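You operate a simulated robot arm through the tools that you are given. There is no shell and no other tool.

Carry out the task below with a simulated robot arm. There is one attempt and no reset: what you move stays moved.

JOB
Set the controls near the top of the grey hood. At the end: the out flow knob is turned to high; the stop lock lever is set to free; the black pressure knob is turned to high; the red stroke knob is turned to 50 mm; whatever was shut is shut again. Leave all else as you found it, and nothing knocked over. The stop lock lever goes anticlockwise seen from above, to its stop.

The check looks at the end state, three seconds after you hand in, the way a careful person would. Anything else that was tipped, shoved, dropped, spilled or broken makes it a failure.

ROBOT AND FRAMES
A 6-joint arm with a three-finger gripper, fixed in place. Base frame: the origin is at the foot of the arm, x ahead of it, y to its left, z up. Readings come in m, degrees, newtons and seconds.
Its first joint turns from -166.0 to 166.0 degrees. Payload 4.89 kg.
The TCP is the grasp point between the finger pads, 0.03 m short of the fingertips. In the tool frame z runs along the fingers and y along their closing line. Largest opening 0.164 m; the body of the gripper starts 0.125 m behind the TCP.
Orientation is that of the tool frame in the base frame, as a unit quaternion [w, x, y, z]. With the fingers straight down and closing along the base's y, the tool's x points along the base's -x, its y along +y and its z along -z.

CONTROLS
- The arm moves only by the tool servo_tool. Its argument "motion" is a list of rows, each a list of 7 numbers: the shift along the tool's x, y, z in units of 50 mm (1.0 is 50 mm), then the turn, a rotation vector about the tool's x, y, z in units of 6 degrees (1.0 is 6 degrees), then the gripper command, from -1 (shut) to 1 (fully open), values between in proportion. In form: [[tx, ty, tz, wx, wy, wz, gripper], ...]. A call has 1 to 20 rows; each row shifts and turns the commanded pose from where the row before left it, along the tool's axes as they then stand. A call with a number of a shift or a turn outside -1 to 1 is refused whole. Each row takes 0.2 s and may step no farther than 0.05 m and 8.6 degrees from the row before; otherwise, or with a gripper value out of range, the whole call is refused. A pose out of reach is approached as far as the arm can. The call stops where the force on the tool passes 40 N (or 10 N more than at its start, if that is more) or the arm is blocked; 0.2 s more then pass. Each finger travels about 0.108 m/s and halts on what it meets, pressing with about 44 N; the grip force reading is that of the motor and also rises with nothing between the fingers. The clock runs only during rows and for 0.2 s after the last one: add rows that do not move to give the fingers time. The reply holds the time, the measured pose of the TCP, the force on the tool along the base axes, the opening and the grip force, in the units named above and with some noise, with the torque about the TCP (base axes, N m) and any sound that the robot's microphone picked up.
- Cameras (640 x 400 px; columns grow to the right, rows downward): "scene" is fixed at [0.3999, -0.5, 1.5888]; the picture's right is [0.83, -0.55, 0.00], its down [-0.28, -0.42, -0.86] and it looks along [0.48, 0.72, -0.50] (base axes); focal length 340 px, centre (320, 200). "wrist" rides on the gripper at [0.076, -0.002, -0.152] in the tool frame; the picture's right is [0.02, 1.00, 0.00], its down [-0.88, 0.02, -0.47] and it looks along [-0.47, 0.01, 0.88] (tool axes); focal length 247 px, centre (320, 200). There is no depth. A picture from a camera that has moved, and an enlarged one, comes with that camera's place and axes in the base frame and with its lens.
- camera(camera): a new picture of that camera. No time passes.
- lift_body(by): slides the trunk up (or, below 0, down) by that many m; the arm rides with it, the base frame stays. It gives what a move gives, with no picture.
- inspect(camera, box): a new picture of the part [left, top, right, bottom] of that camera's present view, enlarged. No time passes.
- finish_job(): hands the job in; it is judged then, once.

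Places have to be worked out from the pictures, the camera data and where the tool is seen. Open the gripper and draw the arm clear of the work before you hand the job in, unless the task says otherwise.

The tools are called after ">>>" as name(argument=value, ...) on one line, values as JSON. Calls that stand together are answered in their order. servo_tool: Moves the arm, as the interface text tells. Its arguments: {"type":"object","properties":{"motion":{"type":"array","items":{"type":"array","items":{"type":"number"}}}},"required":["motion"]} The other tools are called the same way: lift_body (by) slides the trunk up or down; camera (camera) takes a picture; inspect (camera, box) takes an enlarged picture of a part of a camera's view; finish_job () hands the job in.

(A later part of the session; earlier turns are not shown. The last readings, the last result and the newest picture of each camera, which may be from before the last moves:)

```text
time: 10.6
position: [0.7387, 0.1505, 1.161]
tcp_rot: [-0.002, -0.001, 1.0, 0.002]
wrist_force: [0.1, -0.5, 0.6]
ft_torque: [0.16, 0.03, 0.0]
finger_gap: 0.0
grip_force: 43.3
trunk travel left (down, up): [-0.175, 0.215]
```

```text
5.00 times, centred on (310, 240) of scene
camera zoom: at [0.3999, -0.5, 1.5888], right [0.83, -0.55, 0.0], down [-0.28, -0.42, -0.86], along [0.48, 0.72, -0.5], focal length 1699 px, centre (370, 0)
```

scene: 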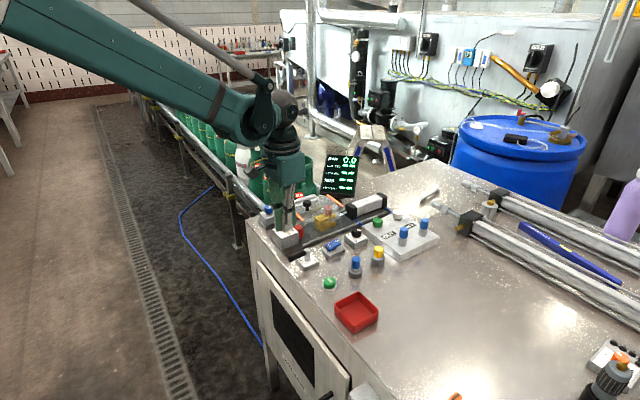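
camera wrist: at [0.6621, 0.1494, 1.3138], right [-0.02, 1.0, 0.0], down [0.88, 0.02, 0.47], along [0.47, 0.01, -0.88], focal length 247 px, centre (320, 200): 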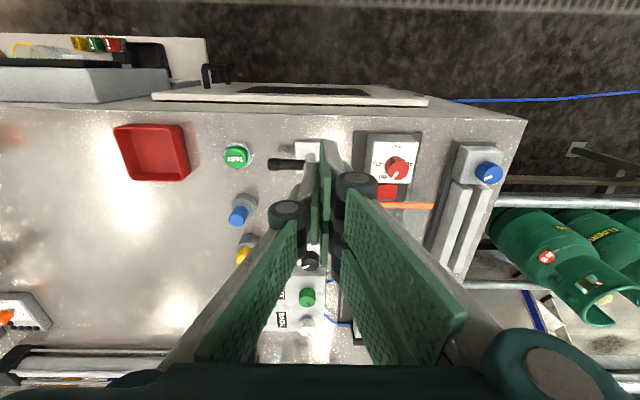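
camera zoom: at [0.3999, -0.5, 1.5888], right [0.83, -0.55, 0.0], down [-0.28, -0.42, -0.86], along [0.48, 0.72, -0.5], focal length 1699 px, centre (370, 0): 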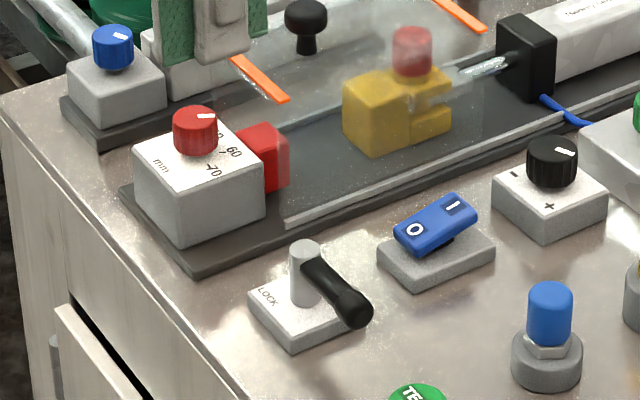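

The lever now points to -y at its stop, covering the FREE side. Next I check the stroke knob and lever closely from this pose.

>>> inspect(camera="wrist", box=[350, 120, 450, 220])

>>> inspect(camera="wrist", box=[260, 130, 330, 190])

>>> inspect(camera="scene", box=[275, 210, 315, 250])

```text
4.00 times, centred on (400, 170) of wrist
camera zoom: at [0.6621, 0.1494, 1.3138], right [-0.02, 1.0, 0.0], down [0.88, 0.02, 0.47], along [0.47, 0.01, -0.88], focal length 988 px, centre (0, 320)
```

zoom: 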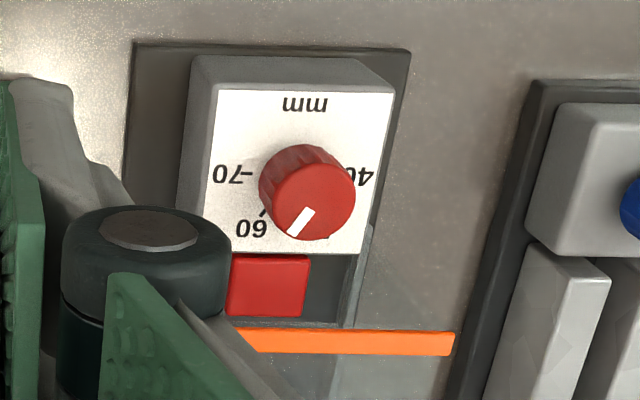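

```text
6.67 times, centred on (295, 160) of wrist
camera zoom: at [0.6621, 0.1494, 1.3138], right [-0.02, 1.0, 0.0], down [0.88, 0.02, 0.47], along [0.47, 0.01, -0.88], focal length 1646 px, centre (487, 467)
```

zoom: 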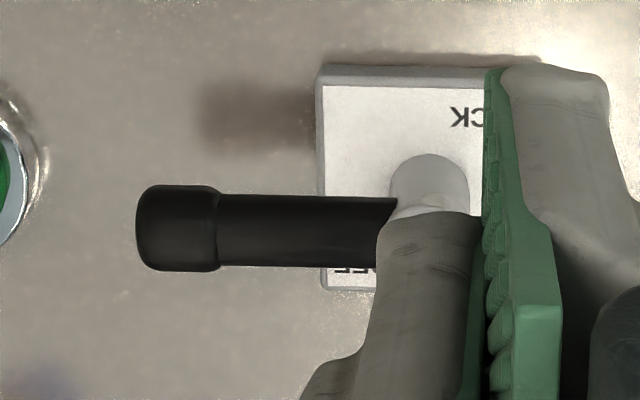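

```text
10.00 times, centred on (295, 230) of scene
camera zoom: at [0.3999, -0.5, 1.5888], right [0.83, -0.55, 0.0], down [-0.28, -0.42, -0.86], along [0.48, 0.72, -0.5], focal length 3399 px, centre (570, -100)
```

zoom: 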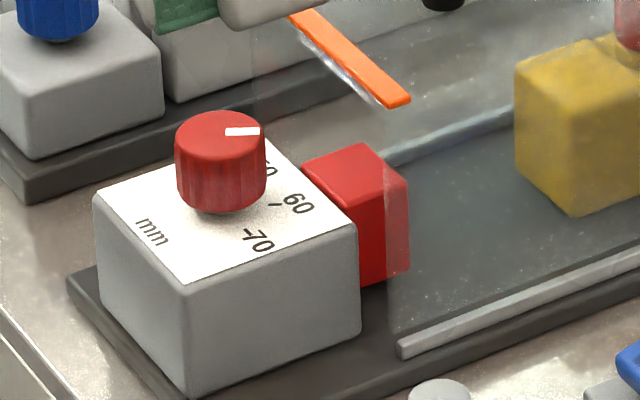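

The lever is square along -y now (FREE). The stroke knob centre works out at ≈(0.771, 0.2485), top z≈1.028, box top ≈1.007. I partly open the fingers and hover over it.

>>> servo_tool(motion=[[-0.215, 0.653, 0, 0, 0, 0, -0.2], [-0.215, 0.653, 0, 0, 0, 0, -0.2], [-0.215, 0.653, 0, 0, 0, 0, -0.2], [0, 0, 0.6, 0, 0, 0, -0.2], [0, 0, 0.5, 0, 0, 0, -0.2]])

>>> inspect(camera="wrist", box=[230, 110, 410, 260])

>>> inspect(camera="scene", box=[245, 180, 335, 260])

```text
time: 11.8
position: [0.7711, 0.2485, 1.1071]
tcp_rot: [-0.003, -0.001, 1.0, 0.001]
wrist_force: [-0.6, 0.1, 0.3]
ft_torque: [-0.04, -0.05, 0.01]
finger_gap: 0.0658
grip_force: 0.0
trunk travel left (down, up): [-0.175, 0.215]
```

```text
2.67 times, centred on (320, 185) of wrist
camera zoom: at [0.6941, 0.2476, 1.2593], right [-0.02, 1.0, 0.0], down [0.88, 0.02, 0.47], along [0.47, 0.01, -0.88], focal length 659 px, centre (320, 240)
```

zoom: 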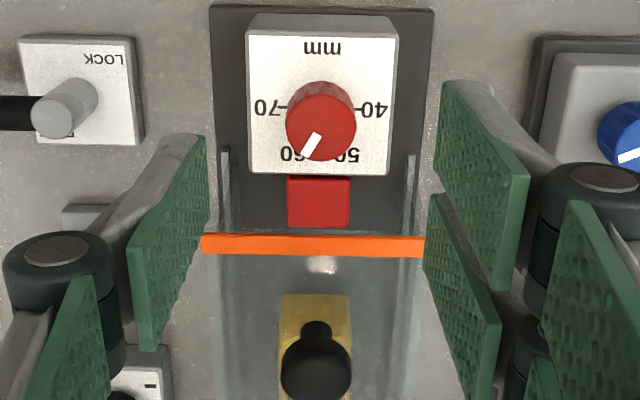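

```text
5.00 times, centred on (290, 220) of scene
camera zoom: at [0.3999, -0.5, 1.5888], right [0.83, -0.55, 0.0], down [-0.28, -0.42, -0.86], along [0.48, 0.72, -0.5], focal length 1699 px, centre (470, 100)
```

zoom: 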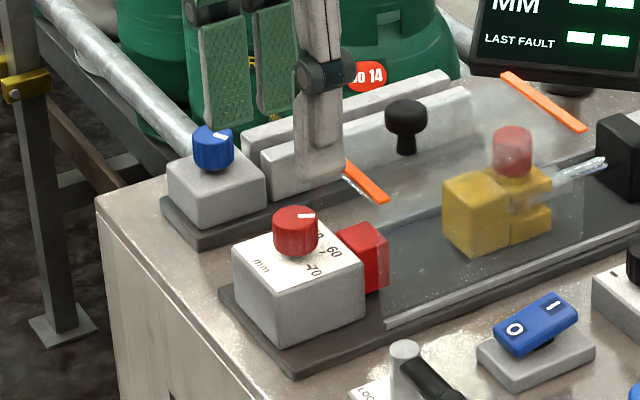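

Alignment over the stroke knob is within ~1 mm. The guard's orange edge is close (x≈0.805), so I pre-turn the gripper ~7.5° anticlockwise, narrow the opening to 45 mm and descend part-way.

>>> servo_tool(motion=[[0, 0, 0, 0, 0, -0.625, -0.45], [0, 0, 0, 0, 0, -0.625, -0.45], [0, 0, 0.5, 0, 0, 0, -0.45], [0, 0, 0.5, 0, 0, 0, -0.45], [0, 0, 0, 0, 0, 0, -0.45]])

>>> inspect(camera="wrist", box=[230, 80, 410, 260])

>>> inspect(camera="scene", box=[265, 200, 325, 250])

```text
time: 13.0
position: [0.7709, 0.249, 1.0571]
tcp_rot: [-0.003, -0.067, 0.998, 0.0]
wrist_force: [-0.5, -0.6, 0.0]
ft_torque: [-0.06, 0.03, -0.03]
finger_gap: 0.045
grip_force: 0.1
trunk travel left (down, up): [-0.175, 0.215]
```

```text
2.22 times, centred on (320, 170) of wrist
camera zoom: at [0.6956, 0.2385, 1.2087], right [-0.15, 0.99, 0.0], down [0.87, 0.13, 0.47], along [0.46, 0.07, -0.88], focal length 549 px, centre (320, 267)
```

zoom: 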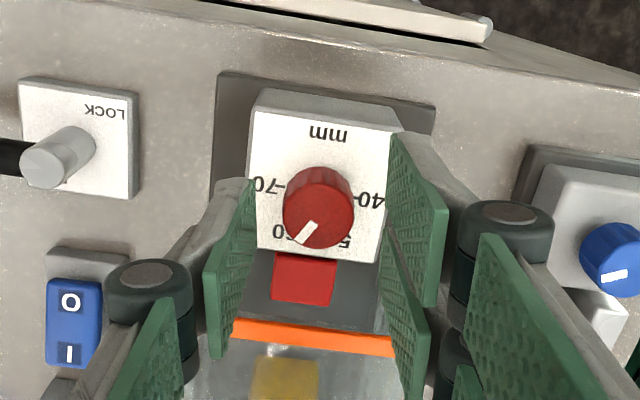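

```text
8.00 times, centred on (295, 225) of scene
camera zoom: at [0.3999, -0.5, 1.5888], right [0.83, -0.55, 0.0], down [-0.28, -0.42, -0.86], along [0.48, 0.72, -0.5], focal length 2719 px, centre (520, 0)
```

zoom: 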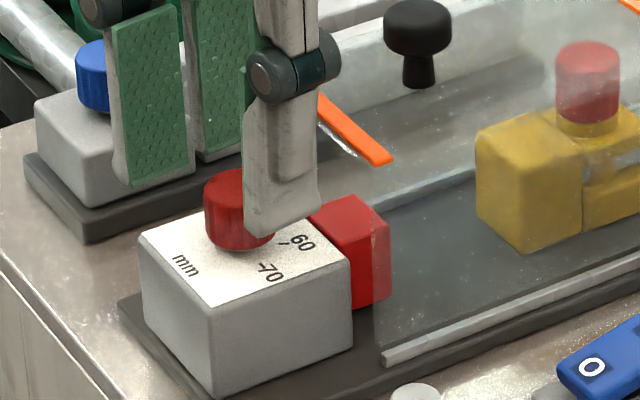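

Centred. I lower 18 mm so the tips straddle the knob just above the box face, then close.

>>> servo_tool(motion=[[0, 0, 0.18, 0, 0, 0, -0.45], [0, 0, 0.18, 0, 0, 0, -0.45], [0, 0, 0, 0, 0, 0, -0.45]])

>>> inspect(camera="wrist", box=[230, 80, 410, 260])

>>> inspect(camera="scene", box=[265, 200, 325, 250])

```text
time: 13.8
position: [0.7694, 0.2509, 1.0377]
tcp_rot: [-0.003, -0.067, 0.998, 0.001]
wrist_force: [-0.5, 0.8, -0.9]
ft_torque: [0.02, -0.02, -0.01]
finger_gap: 0.045
grip_force: 0.1
trunk travel left (down, up): [-0.175, 0.215]
```

```text
2.22 times, centred on (320, 170) of wrist
camera zoom: at [0.6945, 0.2389, 1.1915], right [-0.15, 0.99, 0.0], down [0.87, 0.13, 0.47], along [0.46, 0.07, -0.88], focal length 549 px, centre (320, 267)
```

zoom: 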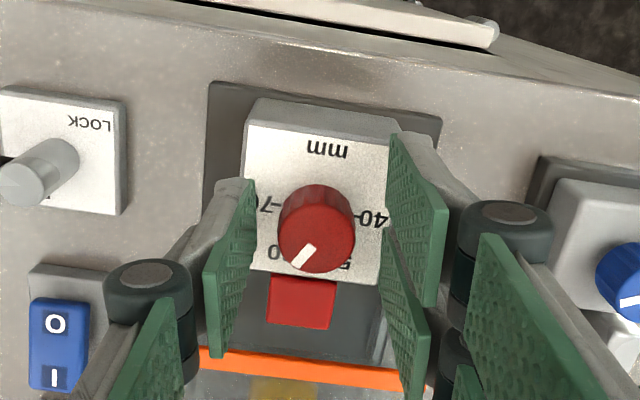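

```text
8.00 times, centred on (295, 225) of scene
camera zoom: at [0.3999, -0.5, 1.5888], right [0.83, -0.55, 0.0], down [-0.28, -0.42, -0.86], along [0.48, 0.72, -0.5], focal length 2719 px, centre (520, 0)
```

zoom: 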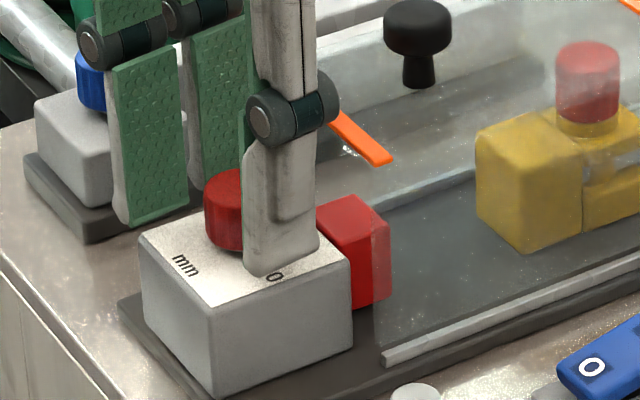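

The tips straddle the knob above the box face with no contact force. I close the gripper on the knob.

>>> servo_tool(motion=[[0, 0, 0, 0, 0, 0, -0.7], [0, 0, 0, 0, 0, 0, -1], [0, 0, 0, 0, 0, 0, -1]])

>>> inspect(camera="wrist", box=[230, 80, 410, 260])

```text
time: 14.6
position: [0.7704, 0.2499, 1.0386]
tcp_rot: [-0.003, -0.065, 0.998, 0.0]
wrist_force: [-1.0, -15.3, -5.4]
ft_torque: [-0.42, -0.07, -0.02]
finger_gap: 0.0252
grip_force: 44.7
trunk travel left (down, up): [-0.175, 0.215]
```

```text
2.22 times, centred on (320, 170) of wrist
camera zoom: at [0.6946, 0.2379, 1.1915], right [-0.15, 0.99, 0.0], down [0.87, 0.13, 0.47], along [0.46, 0.07, -0.88], focal length 549 px, centre (320, 267)
```

zoom: 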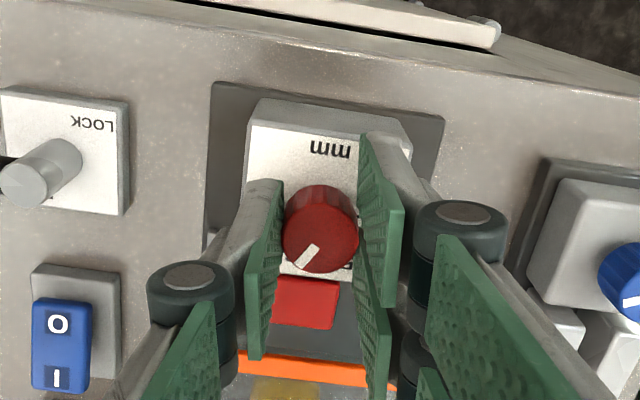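

Gripped at 25.2 mm with a slight side load of 15 N in y. I nudge 1 mm to relieve it, then start turning anticlockwise by 24°.

>>> servo_tool(motion=[[0, -0.025, 0, 0, 0, 0, -1], [0, 0, 0, 0, 0, -1, -1], [0, 0, 0, 0, 0, -1, -1], [0, 0, 0, 0, 0, -1, -1], [0, 0, 0, 0, 0, -1, -1]])

>>> inspect(camera="wrist", box=[230, 80, 410, 260])

```text
time: 15.8
position: [0.7689, 0.2482, 1.0387]
tcp_rot: [0.0, -0.272, 0.962, 0.002]
wrist_force: [16.9, -11.4, 21.2]
ft_torque: [-0.46, -0.56, -0.07]
finger_gap: 0.025
grip_force: 44.6
trunk travel left (down, up): [-0.175, 0.215]
```

```text
2.22 times, centred on (320, 170) of wrist
camera zoom: at [0.7052, 0.2066, 1.1911], right [-0.54, 0.84, 0.0], down [0.74, 0.48, 0.47], along [0.39, 0.26, -0.88], focal length 549 px, centre (320, 267)
```

zoom: 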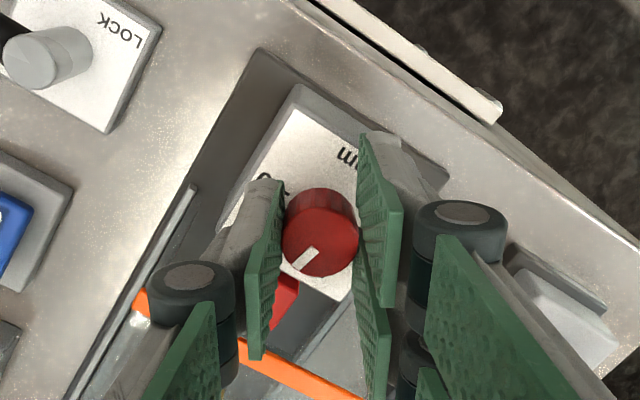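

The knob follows the gripper. There's some side load toward the single finger and 21 N vertical, so I ease the pose by about 1–1.5 mm and check the forces.

>>> servo_tool(motion=[[0, -0.03, -0.03, 0, 0, 0, -1], [0, 0, 0, 0, 0, 0, -1]])

```text
time: 16.4
position: [0.7684, 0.2475, 1.0392]
tcp_rot: [-0.002, -0.272, 0.962, 0.002]
wrist_force: [3.7, -5.5, -3.6]
ft_torque: [0.52, -0.93, -0.01]
finger_gap: 0.025
grip_force: 44.8
trunk travel left (down, up): [-0.175, 0.215]
```

Loads are down to a few newtons. I continue turning another 24° anticlockwise.

>>> servo_tool(motion=[[0, 0, 0, 0, 0, -1, -1], [0, 0, 0, 0, 0, -1, -1], [0, 0, 0, 0, 0, -1, -1], [0, 0, 0, 0, 0, -1, -1]])

>>> inspect(camera="wrist", box=[230, 80, 410, 260])

>>> inspect(camera="scene", box=[265, 190, 345, 250])

```text
time: 17.4
position: [0.7701, 0.2465, 1.038]
tcp_rot: [-0.002, -0.466, 0.885, 0.002]
wrist_force: [-4.3, -8.4, -24.8]
ft_torque: [-0.51, 0.23, -0.01]
finger_gap: 0.0251
grip_force: 45.2
trunk travel left (down, up): [-0.175, 0.215]
```

```text
2.22 times, centred on (320, 170) of wrist
camera zoom: at [0.7289, 0.1831, 1.1912], right [-0.84, 0.55, 0.01], down [0.48, 0.74, 0.47], along [0.25, 0.4, -0.88], focal length 549 px, centre (320, 267)
```

zoom: 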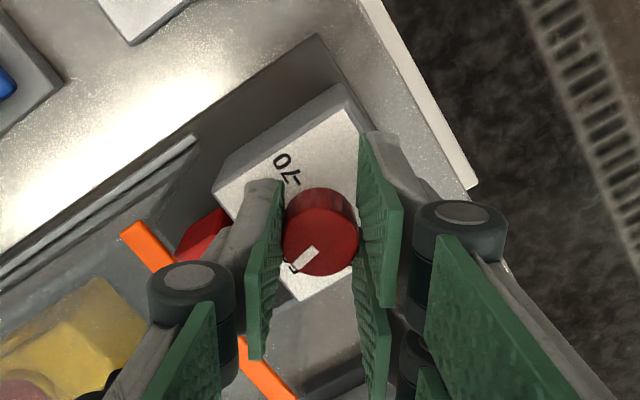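

```text
6.67 times, centred on (305, 220) of scene
camera zoom: at [0.3999, -0.5, 1.5888], right [0.83, -0.55, 0.0], down [-0.28, -0.42, -0.86], along [0.48, 0.72, -0.5], focal length 2266 px, centre (420, 67)
```

zoom: 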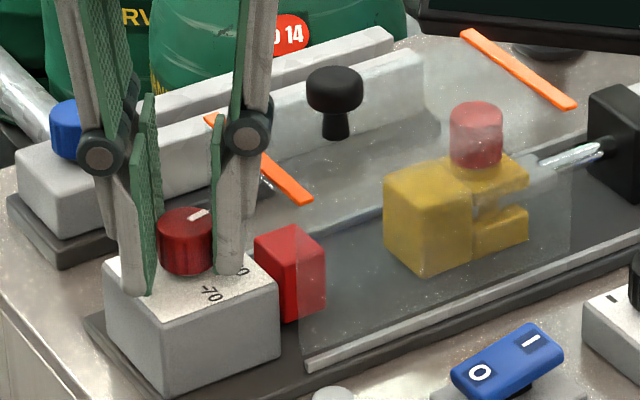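

Rotated ~48° with the knob following (pointer nearing the 50 tick). I ease the vertical load slightly and turn the last 12°.

>>> servo_tool(motion=[[0, 0, 0.02, 0, 0, -0.5, -1], [0, 0, 0, 0, 0, -0.75, -1], [0, 0, 0, 0, 0, -0.75, -1], [0, 0, 0, 0, 0, 0, -1]])

>>> inspect(camera="wrist", box=[270, 140, 370, 220])

>>> inspect(camera="scene", box=[265, 210, 315, 250])

```text
time: 18.4
position: [0.7699, 0.2472, 1.0389]
tcp_rot: [-0.001, -0.556, 0.831, 0.002]
wrist_force: [21.9, -5.5, 18.1]
ft_torque: [-0.7, -0.47, -0.06]
finger_gap: 0.0251
grip_force: 45.0
trunk travel left (down, up): [-0.175, 0.215]
```

```text
5.00 times, centred on (320, 180) of wrist
camera zoom: at [0.7433, 0.1753, 1.191], right [-0.93, 0.36, 0.0], down [0.32, 0.82, 0.47], along [0.17, 0.44, -0.88], focal length 1235 px, centre (320, 300)
```

zoom: 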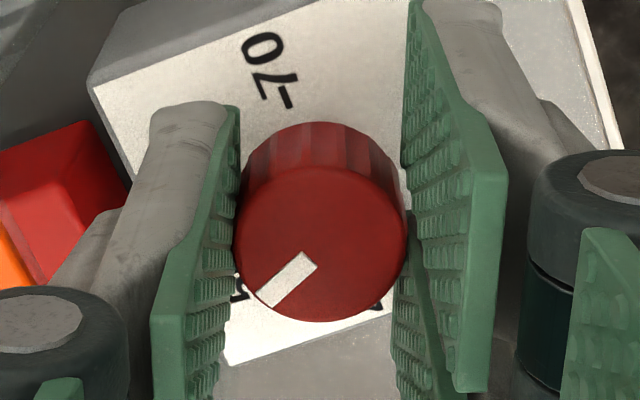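

```text
10.00 times, centred on (290, 230) of scene
camera zoom: at [0.3999, -0.5, 1.5888], right [0.83, -0.55, 0.0], down [-0.28, -0.42, -0.86], along [0.48, 0.72, -0.5], focal length 3399 px, centre (620, -100)
```

zoom: 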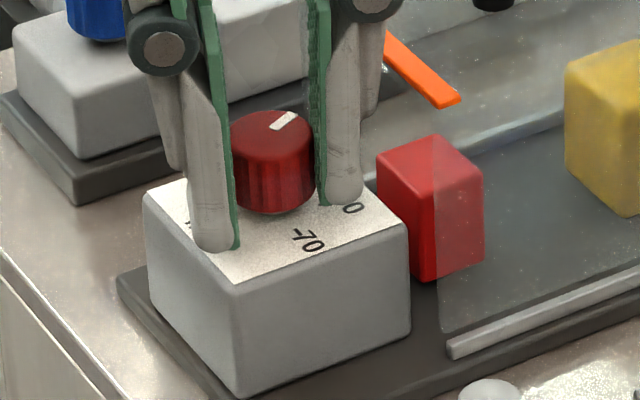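

Turned 60° by the gripper. I release with only a small opening (the guard edge is near), lift straight up and look at the scale.

>>> servo_tool(motion=[[0, 0, 0, 0, 0, 0, -0.62], [0, 0, 0, 0, 0, 0, -0.62], [0, 0, -0.3, 0, 0, 0, -0.62], [0, 0, -0.5, 0, 0, 0, -0.62], [0, 0, -0.7, 0, 0, 0, -0.3], [0, 0, -0.5, 0, 0, 0, -0.3]])

>>> inspect(camera="wrist", box=[260, 90, 380, 200])

>>> inspect(camera="scene", box=[265, 205, 325, 250])

```text
time: 19.8
position: [0.7706, 0.2478, 1.1389]
tcp_rot: [0.0, -0.556, 0.831, 0.002]
wrist_force: [-0.6, -0.2, -0.6]
ft_torque: [0.0, -0.01, -0.02]
finger_gap: 0.0574
grip_force: 0.0
trunk travel left (down, up): [-0.175, 0.215]
```

```text
3.64 times, centred on (320, 145) of wrist
camera zoom: at [0.7432, 0.1757, 1.2908], right [-0.93, 0.36, 0.01], down [0.32, 0.82, 0.47], along [0.17, 0.44, -0.88], focal length 898 px, centre (320, 400)
```

zoom: 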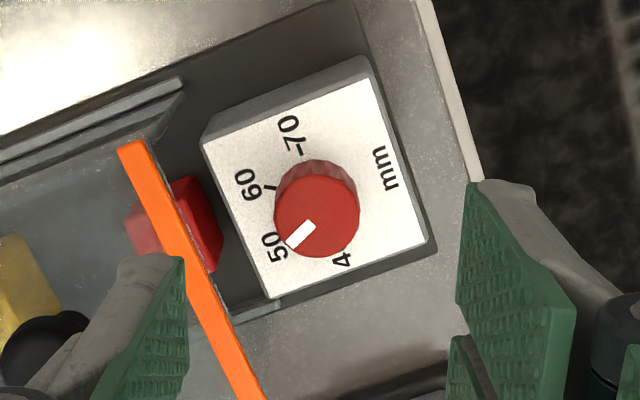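

```text
8.89 times, centred on (295, 228) of scene
camera zoom: at [0.3999, -0.5, 1.5888], right [0.83, -0.55, 0.0], down [-0.28, -0.42, -0.86], along [0.48, 0.72, -0.5], focal length 3021 px, centre (542, -44)
```

zoom: 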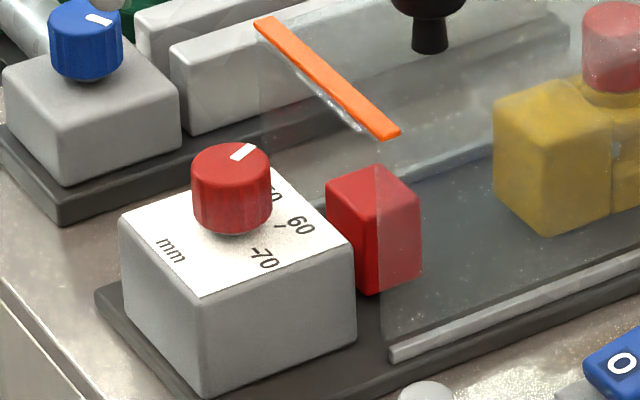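

The pointer is close to 50; I zoom in to measure its angle accurately.

>>> inspect(camera="wrist", box=[300, 120, 350, 170])

```text
8.00 times, centred on (325, 145) of wrist
camera zoom: at [0.7432, 0.1757, 1.2908], right [-0.93, 0.36, 0.01], down [0.32, 0.82, 0.47], along [0.17, 0.44, -0.88], focal length 1976 px, centre (280, 640)
```

zoom: 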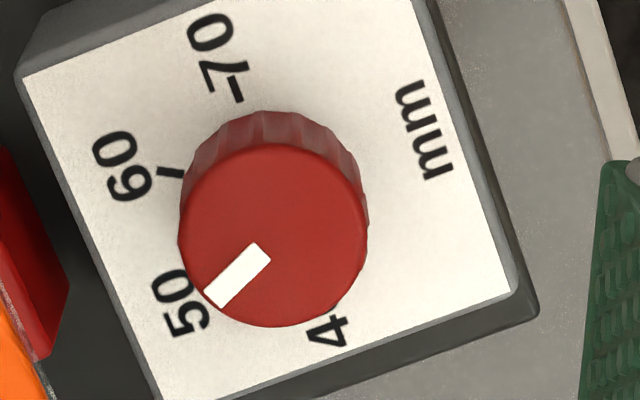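

The pointer sits at about 25° versus 30° for the "50" mark, so it needs ~5° more anticlockwise. I turn the empty gripper back 36° at height and re-centre (about 2 mm) for a small corrective turn.

>>> servo_tool(motion=[[0, 0, 0, 0, 0, 1, -0.5], [0, 0, 0, 0, 0, 1, -0.5], [0, 0, 0, 0, 0, 1, -0.5], [0, 0, 0, 0, 0, 1, -0.5], [0, 0, 0, 0, 0, 1, -0.5], [0, 0, 0, 0, 0, 1, -0.5], [-0.045, 0, 0, 0, 0, 0, -0.5]])

>>> inspect(camera="wrist", box=[290, 110, 350, 170])

```text
time: 21.4
position: [0.7725, 0.248, 1.1381]
tcp_rot: [-0.003, -0.272, 0.962, 0.001]
wrist_force: [-0.4, 0.4, 0.7]
ft_torque: [0.02, -0.02, 0.0]
finger_gap: 0.0414
grip_force: 0.0
trunk travel left (down, up): [-0.175, 0.215]
```

```text
6.67 times, centred on (320, 140) of wrist
camera zoom: at [0.7081, 0.2074, 1.2908], right [-0.54, 0.84, 0.0], down [0.74, 0.48, 0.47], along [0.39, 0.26, -0.88], focal length 1646 px, centre (320, 600)
```

zoom: 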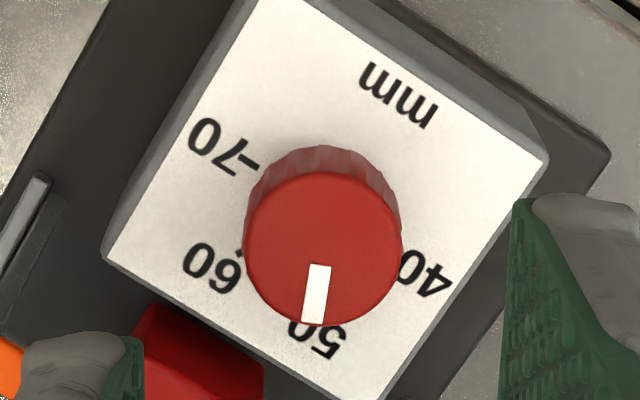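

Now the camera looks nearly along the 50 direction: the pointer is ~6.5° clockwise of it. I descend with a narrow opening and grip again.

>>> servo_tool(motion=[[0, 0, 0.66, 0, 0, 0, -0.58], [0, 0, 0.66, 0, 0, 0, -0.58], [0, 0, 0.33, 0, 0, 0, -0.58], [0, 0, 0.33, 0, 0, 0, -0.58], [0, 0, 0, 0, 0, 0, -1], [0, 0, 0, 0, 0, 0, -1]])

>>> inspect(camera="wrist", box=[270, 140, 370, 220])

```text
time: 22.8
position: [0.7706, 0.249, 1.0388]
tcp_rot: [-0.002, -0.272, 0.962, 0.001]
wrist_force: [2.1, -0.5, 6.9]
ft_torque: [0.09, -0.26, 0.01]
finger_gap: 0.0245
grip_force: 44.7
trunk travel left (down, up): [-0.175, 0.215]
```

```text
5.00 times, centred on (320, 180) of wrist
camera zoom: at [0.7076, 0.2077, 1.1917], right [-0.54, 0.84, 0.0], down [0.74, 0.48, 0.47], along [0.39, 0.26, -0.88], focal length 1235 px, centre (320, 300)
```

zoom: 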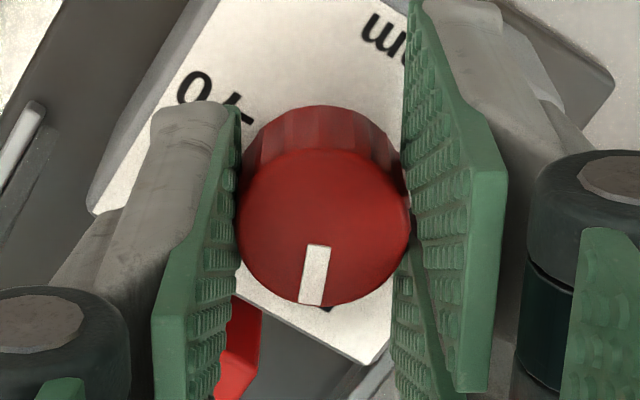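

Gripped well-centred this time (small forces). I turn 8° anticlockwise, allowing a little for grip slip, and check.

>>> servo_tool(motion=[[0, 0, 0, 0, 0, -0.65, -1], [0, 0, 0, 0, 0, -0.65, -1], [0, 0, 0, 0, 0, 0, -1]])

>>> inspect(camera="wrist", box=[270, 140, 370, 220])

```text
time: 23.6
position: [0.7716, 0.2499, 1.0386]
tcp_rot: [-0.001, -0.337, 0.941, 0.001]
wrist_force: [13.1, 0.8, 15.6]
ft_torque: [-0.24, 0.13, -0.02]
finger_gap: 0.0247
grip_force: 44.4
trunk travel left (down, up): [-0.175, 0.215]
```

```text
5.00 times, centred on (320, 180) of wrist
camera zoom: at [0.7139, 0.1993, 1.1916], right [-0.65, 0.76, 0.0], down [0.67, 0.57, 0.47], along [0.36, 0.31, -0.88], focal length 1235 px, centre (320, 300)
```

zoom: 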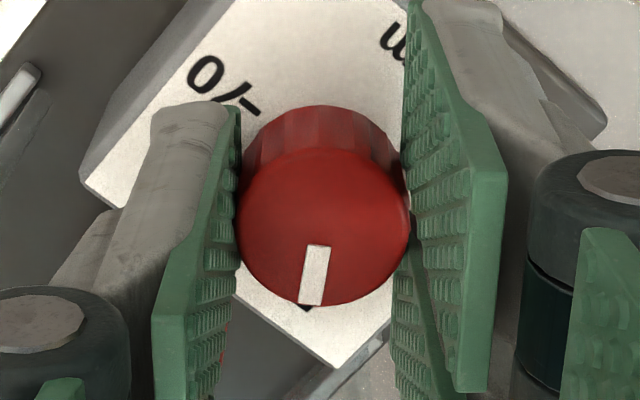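

The pointer now lines up with the 50 tick in this view. I release with a small opening, lift straight up, and verify.

>>> servo_tool(motion=[[0, 0, 0, 0, 0, 0, -0.6], [0, 0, 0, 0, 0, 0, -0.6], [0, 0, -0.3, 0, 0, 0, -0.6], [0, 0, -0.6, 0, 0, 0, -0.6], [0, 0, -0.7, 0, 0, 0, -0.6], [0, 0, -0.4, 0, 0, 0, -0.6]])

>>> inspect(camera="wrist", box=[290, 110, 350, 170])

>>> inspect(camera="scene", box=[265, 195, 345, 250])

```text
time: 25.0
position: [0.7729, 0.2491, 1.1384]
tcp_rot: [-0.002, -0.338, 0.941, 0.002]
wrist_force: [-0.2, 0.3, 0.4]
ft_torque: [0.02, -0.05, 0.0]
finger_gap: 0.0327
grip_force: 0.0
trunk travel left (down, up): [-0.175, 0.215]
```

```text
6.67 times, centred on (320, 140) of wrist
camera zoom: at [0.7143, 0.2002, 1.2913], right [-0.65, 0.76, 0.0], down [0.67, 0.57, 0.47], along [0.35, 0.31, -0.88], focal length 1646 px, centre (320, 600)
```

zoom: 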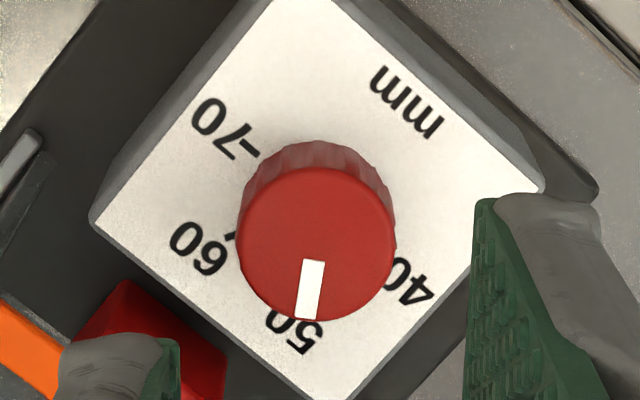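

```text
7.27 times, centred on (305, 222) of scene
camera zoom: at [0.3999, -0.5, 1.5888], right [0.83, -0.55, 0.0], down [-0.28, -0.42, -0.86], along [0.48, 0.72, -0.5], focal length 2472 px, centre (429, 36)
```

zoom: 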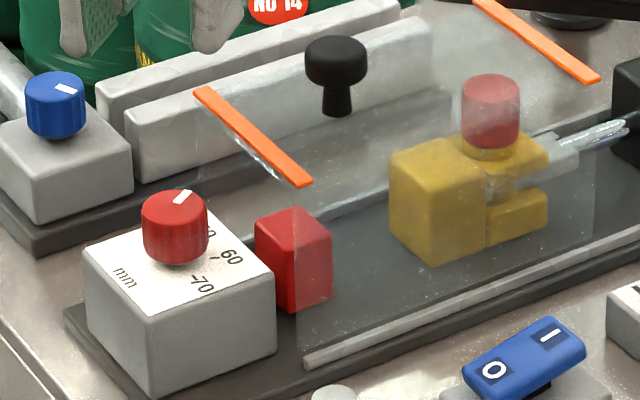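

The stroke pointer is now at ≈31–32° against 30° for "50" — on the mark; the red stop also moved accordingly. Next the pressure knob at ≈(0.953, 0.140): I rise, cross over, and pre-turn the gripper anticlockwise so I can wind clockwise toward "+".

>>> servo_tool(motion=[[0, 0, -0.9, 0, 0, 0, -0.6], [-0.283, -0.797, 0, 0, 0, 0, -0.4], [-0.283, -0.797, 0, 0, 0, 0, -0.4], [-0.283, -0.797, 0, 0, 0, 0, -0.4], [-0.283, -0.797, 0, 0, 0, 0, -0.4], [-0.283, -0.797, 0, 0, 0, 0, -0.4], [0, 0, 0, 0, 0, -1, -0.4], [0, 0, 0, 0, 0, -1, -0.4], [0, 0, 0, 0, 0, -1, -0.4], [0, 0, 0, 0, 0, -1, -0.4], [0, 0, 0, 0, 0, -1, -0.4], [0, 0, 0, 0, 0, -1, -0.4]])

>>> camera(camera="wrist")

>>> inspect(camera="wrist", box=[270, 80, 370, 180])

```text
time: 27.6
position: [0.9531, 0.1386, 1.1835]
tcp_rot: [-0.002, -0.612, 0.791, 0.002]
wrist_force: [0.6, -0.2, 0.3]
ft_torque: [0.0, 0.03, -0.02]
finger_gap: 0.0493
grip_force: 0.1
trunk travel left (down, up): [-0.175, 0.215]
```

```text
taken
camera wrist: at [0.9357, 0.0645, 1.3355], right [-0.97, 0.23, 0.01], down [0.2, 0.86, 0.47], along [0.1, 0.46, -0.88], focal length 247 px, centre (320, 200)
```

wrist: 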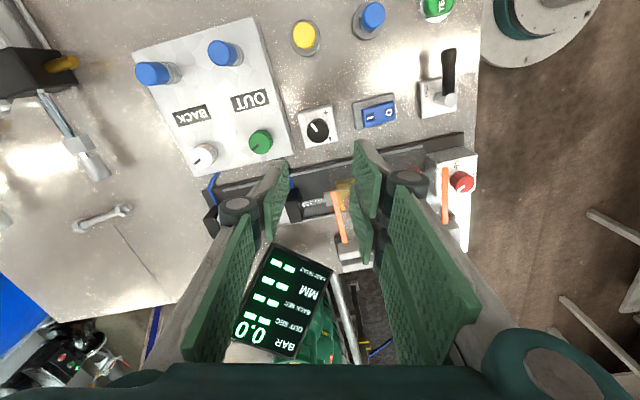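

```text
4.00 times, centred on (320, 130) of wrist
camera zoom: at [0.9357, 0.0645, 1.3355], right [-0.97, 0.23, 0.01], down [0.2, 0.86, 0.47], along [0.1, 0.46, -0.88], focal length 988 px, centre (320, 480)
```

zoom: 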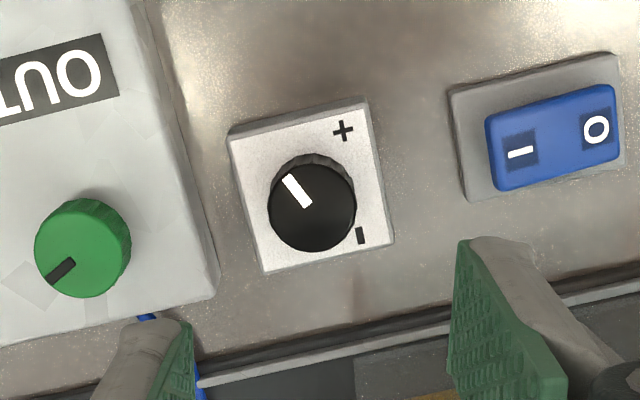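

Knob centre is ~3 mm toward the single finger; I correct that and descend part-way with a 43 mm opening.

>>> servo_tool(motion=[[0, -0.064, 0, 0, 0, 0, -0.48], [0, 0, 0.82, 0, 0, 0, -0.48], [0, 0, 0.82, 0, 0, 0, -0.48], [0, 0, 0.82, 0, 0, 0, -0.48], [0, 0, 0, 0, 0, 0, -0.48]])

>>> inspect(camera="wrist", box=[250, 100, 390, 220])

>>> inspect(camera="scene", box=[325, 200, 395, 260])

```text
time: 28.8
position: [0.9561, 0.1391, 1.0601]
tcp_rot: [-0.002, -0.611, 0.792, 0.002]
wrist_force: [1.0, 0.1, 0.5]
ft_torque: [-0.02, 0.14, -0.05]
finger_gap: 0.0428
grip_force: 0.1
trunk travel left (down, up): [-0.175, 0.215]
```

```text
3.33 times, centred on (320, 160) of wrist
camera zoom: at [0.9389, 0.0642, 1.2116], right [-0.97, 0.23, 0.01], down [0.21, 0.86, 0.47], along [0.1, 0.46, -0.88], focal length 823 px, centre (320, 333)
```

zoom: 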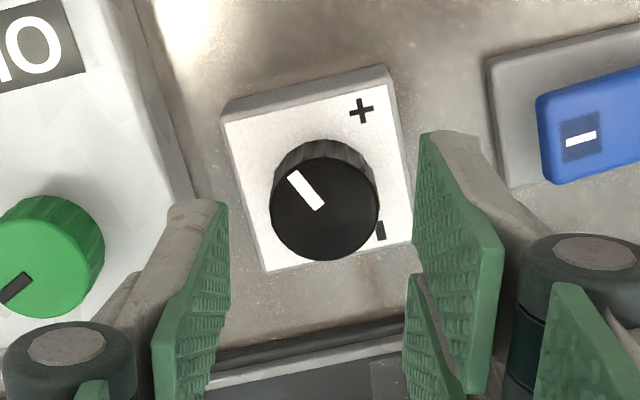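

```text
6.67 times, centred on (360, 230) of scene
camera zoom: at [0.3999, -0.5, 1.5888], right [0.83, -0.55, 0.0], down [-0.28, -0.42, -0.86], along [0.48, 0.72, -0.5], focal length 2266 px, centre (53, 0)
```

zoom: 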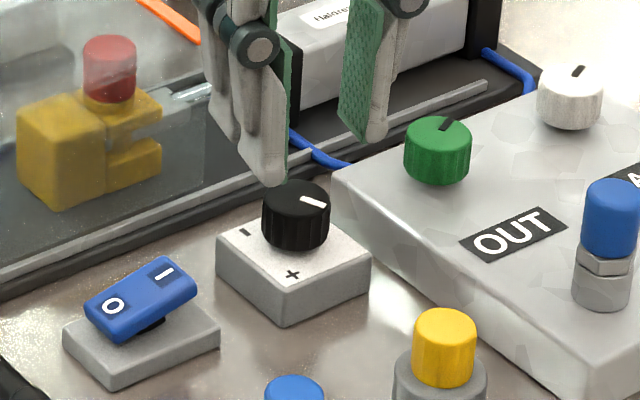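

Centred over the pressure knob. I lower 44 mm so the tips are just above board level around the knob, then close.

>>> servo_tool(motion=[[0, 0, 0.44, 0, 0, 0, -0.48], [0, 0, 0.22, 0, 0, 0, -0.48], [0, 0, 0.22, 0, 0, 0, -0.48], [0, 0, 0, 0, 0, 0, -0.48]])

>>> inspect(camera="scene", box=[325, 200, 395, 260])

>>> inspect(camera="wrist", box=[250, 100, 390, 220])

```text
time: 29.8
position: [0.9548, 0.1384, 1.0143]
tcp_rot: [-0.001, -0.612, 0.791, 0.003]
wrist_force: [-0.1, 0.2, -0.2]
ft_torque: [0.03, 0.0, -0.01]
finger_gap: 0.0427
grip_force: 0.0
trunk travel left (down, up): [-0.175, 0.215]
```

```text
6.67 times, centred on (360, 230) of scene
camera zoom: at [0.3999, -0.5, 1.5888], right [0.83, -0.55, 0.0], down [-0.28, -0.42, -0.86], along [0.48, 0.72, -0.5], focal length 2266 px, centre (53, 0)
```

zoom: 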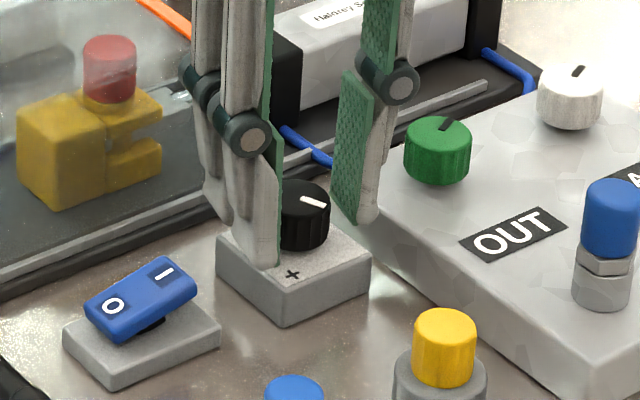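

```text
3.33 times, centred on (320, 160) of wrist
camera zoom: at [0.9379, 0.0647, 1.1672], right [-0.97, 0.23, 0.01], down [0.21, 0.86, 0.47], along [0.11, 0.46, -0.88], focal length 823 px, centre (320, 333)
```

zoom: 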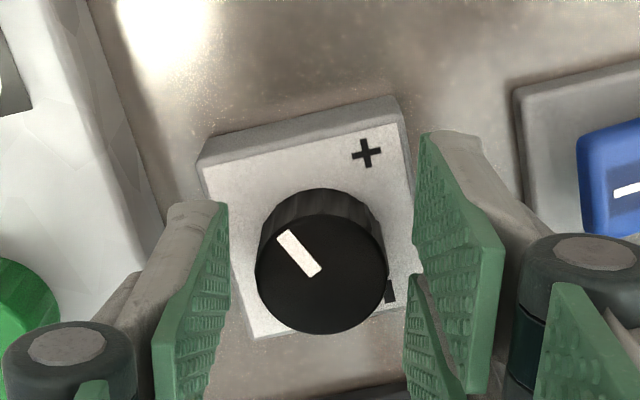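

No contact so far and the knob is between the pads. I close on it.

>>> servo_tool(motion=[[0, 0, 0, 0, 0, 0, -0.7], [0, 0, 0, 0, 0, 0, -1], [0, 0, 0, 0, 0, 0, -1]])

```text
time: 30.6
position: [0.9549, 0.138, 1.0149]
tcp_rot: [-0.002, -0.611, 0.791, 0.002]
wrist_force: [-0.9, -0.8, 0.8]
ft_torque: [0.04, -0.09, 0.0]
finger_gap: 0.0287
grip_force: 45.2
trunk travel left (down, up): [-0.175, 0.215]
```

The grip is centred (no side load, 28.7 mm). I turn clockwise in steps, watching the torque for the end stop.

>>> servo_tool(motion=[[0, 0, 0, 0, 0, 1, -1], [0, 0, 0, 0, 0, 1, -1], [0, 0, 0, 0, 0, 1, -1], [0, 0, 0, 0, 0, 1, -1], [0, 0, 0, 0, 0, 1, -1]])

>>> inspect(camera="wrist", box=[250, 100, 390, 220])

```text
time: 31.8
position: [0.9539, 0.1394, 1.0148]
tcp_rot: [-0.003, -0.385, 0.923, 0.001]
wrist_force: [-22.9, 4.1, -25.8]
ft_torque: [-0.12, 0.58, 0.02]
finger_gap: 0.0285
grip_force: 44.8
trunk travel left (down, up): [-0.175, 0.215]
```

```text
3.33 times, centred on (320, 160) of wrist
camera zoom: at [0.903, 0.0837, 1.1679], right [-0.73, 0.69, 0.01], down [0.61, 0.64, 0.47], along [0.32, 0.34, -0.88], focal length 823 px, centre (320, 333)
```

zoom: 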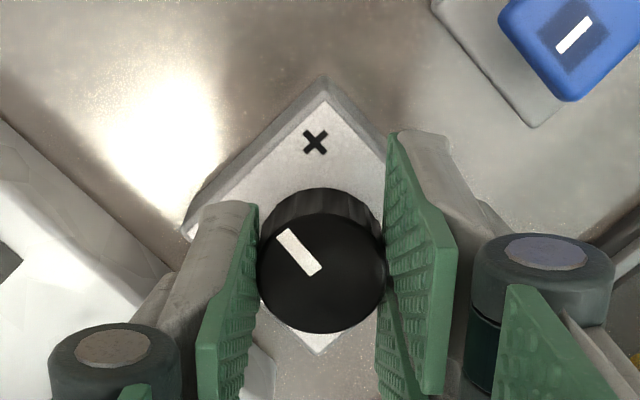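

30° done with the knob following. I relieve the side/vertical load by ~1.5 mm and continue 30° more clockwise.

>>> servo_tool(motion=[[0.017, 0.026, 0.024, 0, 0, 0, -1], [0, 0, 0, 0, 0, 1, -1], [0, 0, 0, 0, 0, 1, -1], [0, 0, 0, 0, 0, 1, -1]])

```text
time: 32.8
position: [0.9554, 0.1395, 1.0147]
tcp_rot: [-0.001, -0.236, 0.972, 0.001]
wrist_force: [15.1, 11.9, 9.4]
ft_torque: [0.58, -1.05, -0.01]
finger_gap: 0.0284
grip_force: 45.0
trunk travel left (down, up): [-0.175, 0.215]
```

48° done. I ease ~1 mm along the load and carry on clockwise in smaller steps to feel for the stop.

>>> servo_tool(motion=[[-0.025, 0.005, -0.01, 0, 0, 0, -1], [0, 0, 0, 0, 0, 1, -1], [0, 0, 0, 0, 0, 1, -1]])

>>> inspect(camera="wrist", box=[250, 100, 390, 220])

```text
time: 33.6
position: [0.9543, 0.1399, 1.0144]
tcp_rot: [-0.003, -0.134, 0.991, 0.001]
wrist_force: [1.1, 3.0, -1.7]
ft_torque: [0.2, -0.83, -0.02]
finger_gap: 0.0286
grip_force: 44.6
trunk travel left (down, up): [-0.175, 0.215]
```

```text
3.33 times, centred on (320, 160) of wrist
camera zoom: at [0.8818, 0.1177, 1.1681], right [-0.28, 0.96, 0.0], down [0.85, 0.25, 0.47], along [0.45, 0.14, -0.88], focal length 823 px, centre (320, 333)
```

zoom: 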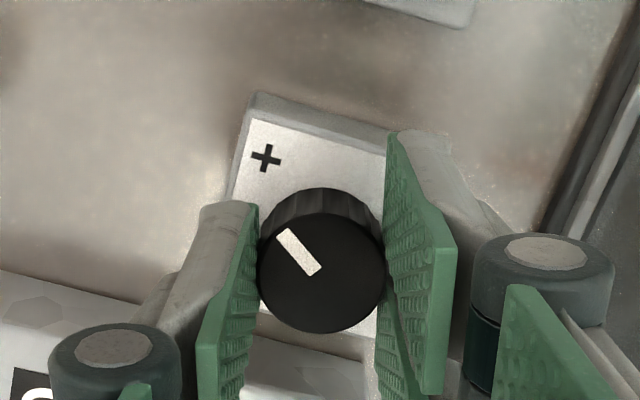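

The pointer is now close to the "+" side. I turn on in 6° steps to find the end stop.

>>> servo_tool(motion=[[0, 0, 0, 0, 0, 1, -1], [0, 0, 0, 0, 0, 0, -1]])

>>> inspect(camera="wrist", box=[250, 100, 390, 220])

```text
time: 34.2
position: [0.9533, 0.1405, 1.0155]
tcp_rot: [-0.003, -0.081, 0.997, 0.001]
wrist_force: [5.3, 1.5, 3.9]
ft_torque: [-0.13, 0.63, 0.02]
finger_gap: 0.0284
grip_force: 45.4
trunk travel left (down, up): [-0.175, 0.215]
```

```text
3.33 times, centred on (320, 160) of wrist
camera zoom: at [0.8798, 0.1254, 1.1681], right [-0.18, 0.98, 0.0], down [0.87, 0.16, 0.47], along [0.46, 0.09, -0.88], focal length 823 px, centre (320, 333)
```

zoom: 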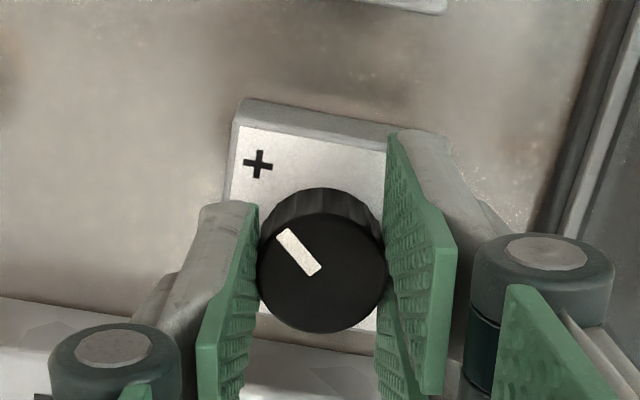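

Still no stop. I continue 6° at a time.

>>> servo_tool(motion=[[0, 0, 0, 0, 0, 0.7, -1], [0, 0, 0, 0, 0, 0.7, -1], [0, 0, 0, 0, 0, 0, -1]])

>>> inspect(camera="wrist", box=[250, 100, 390, 220])

```text
time: 35.0
position: [0.9549, 0.1395, 1.0154]
tcp_rot: [-0.003, -0.008, 1.0, 0.001]
wrist_force: [-5.1, 8.2, -2.3]
ft_torque: [0.21, 0.22, 0.39]
finger_gap: 0.0286
grip_force: 45.0
trunk travel left (down, up): [-0.175, 0.215]
```

```text
3.33 times, centred on (320, 160) of wrist
camera zoom: at [0.8782, 0.1367, 1.1681], right [-0.04, 1.0, 0.0], down [0.88, 0.03, 0.47], along [0.47, 0.02, -0.88], focal length 823 px, centre (320, 333)
```

zoom: 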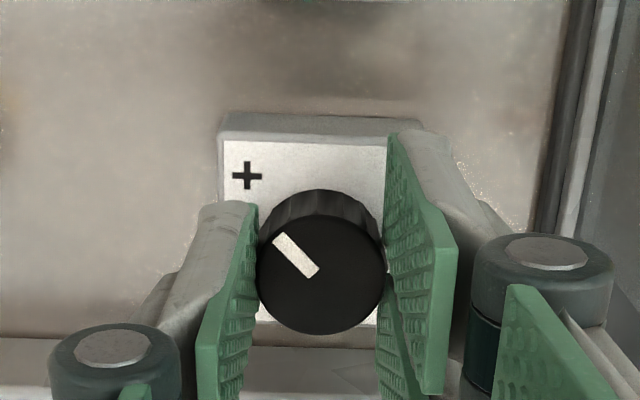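

A reaction torque of 0.39 N m appeared and the knob began to slip in the grip – that's the stop. I confirm with 3° more.

>>> servo_tool(motion=[[0, 0, 0, 0, 0, 0.5, -1], [0, 0, 0, 0, 0, 0, -1]])

>>> inspect(camera="wrist", box=[250, 100, 390, 220])

```text
time: 35.6
position: [0.9549, 0.1384, 1.0154]
tcp_rot: [-0.003, 0.018, 1.0, 0.0]
wrist_force: [-3.6, 12.1, -0.8]
ft_torque: [0.38, 0.1, 0.68]
finger_gap: 0.0286
grip_force: 44.7
trunk travel left (down, up): [-0.175, 0.215]
```

```text
3.33 times, centred on (320, 160) of wrist
camera zoom: at [0.8783, 0.1408, 1.1681], right [0.01, 1.0, 0.0], down [0.88, -0.01, 0.47], along [0.47, 0.0, -0.88], focal length 823 px, centre (320, 333)
```

zoom: 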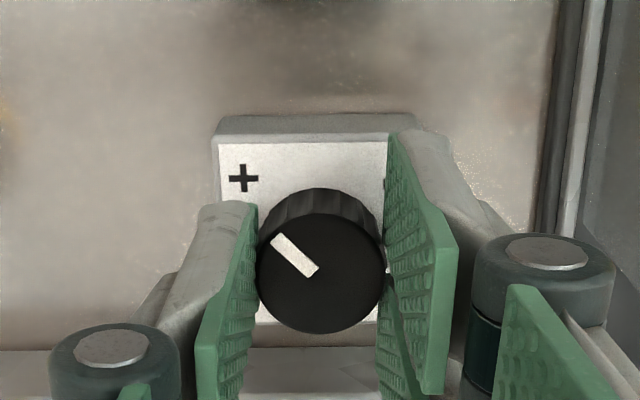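

Torque rose to 0.68 N m: the stop is confirmed. I release and lift straight up to check.

>>> servo_tool(motion=[[0, 0, 0, 0, 0, 0, -0.5], [0, 0, 0, 0, 0, 0, -0.5], [0, 0, -0.3, 0, 0, 0, -0.5], [0, 0, -0.7, 0, 0, 0, -0.5], [0, 0, -0.9, 0, 0, 0, -0.5], [0, 0, -0.9, 0, 0, 0, -0.5]])

>>> inspect(camera="wrist", box=[270, 80, 370, 180])

>>> inspect(camera="scene", box=[330, 200, 400, 260])

```text
time: 37.0
position: [0.9568, 0.137, 1.1557]
tcp_rot: [-0.003, 0.018, 1.0, 0.001]
wrist_force: [0.7, 0.4, 0.2]
ft_torque: [-0.02, 0.17, 0.01]
finger_gap: 0.041
grip_force: 0.0
trunk travel left (down, up): [-0.175, 0.215]
```

```text
4.00 times, centred on (320, 130) of wrist
camera zoom: at [0.8811, 0.1393, 1.3084], right [0.01, 1.0, 0.0], down [0.88, -0.01, 0.47], along [0.47, -0.01, -0.88], focal length 988 px, centre (320, 480)
```

zoom: 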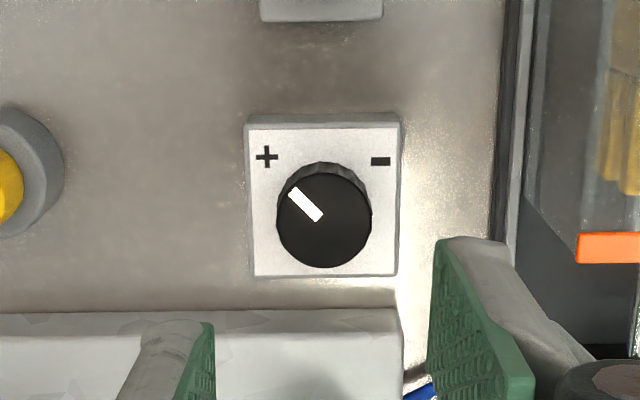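

```text
6.67 times, centred on (365, 230) of scene
camera zoom: at [0.3999, -0.5, 1.5888], right [0.83, -0.55, 0.0], down [-0.28, -0.42, -0.86], along [0.48, 0.72, -0.5], focal length 2266 px, centre (20, 0)
```

zoom: 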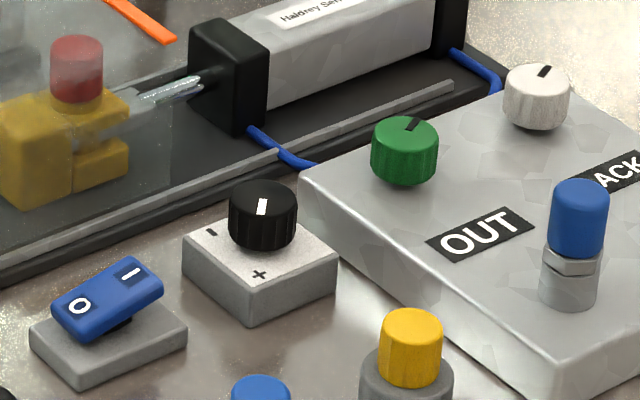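

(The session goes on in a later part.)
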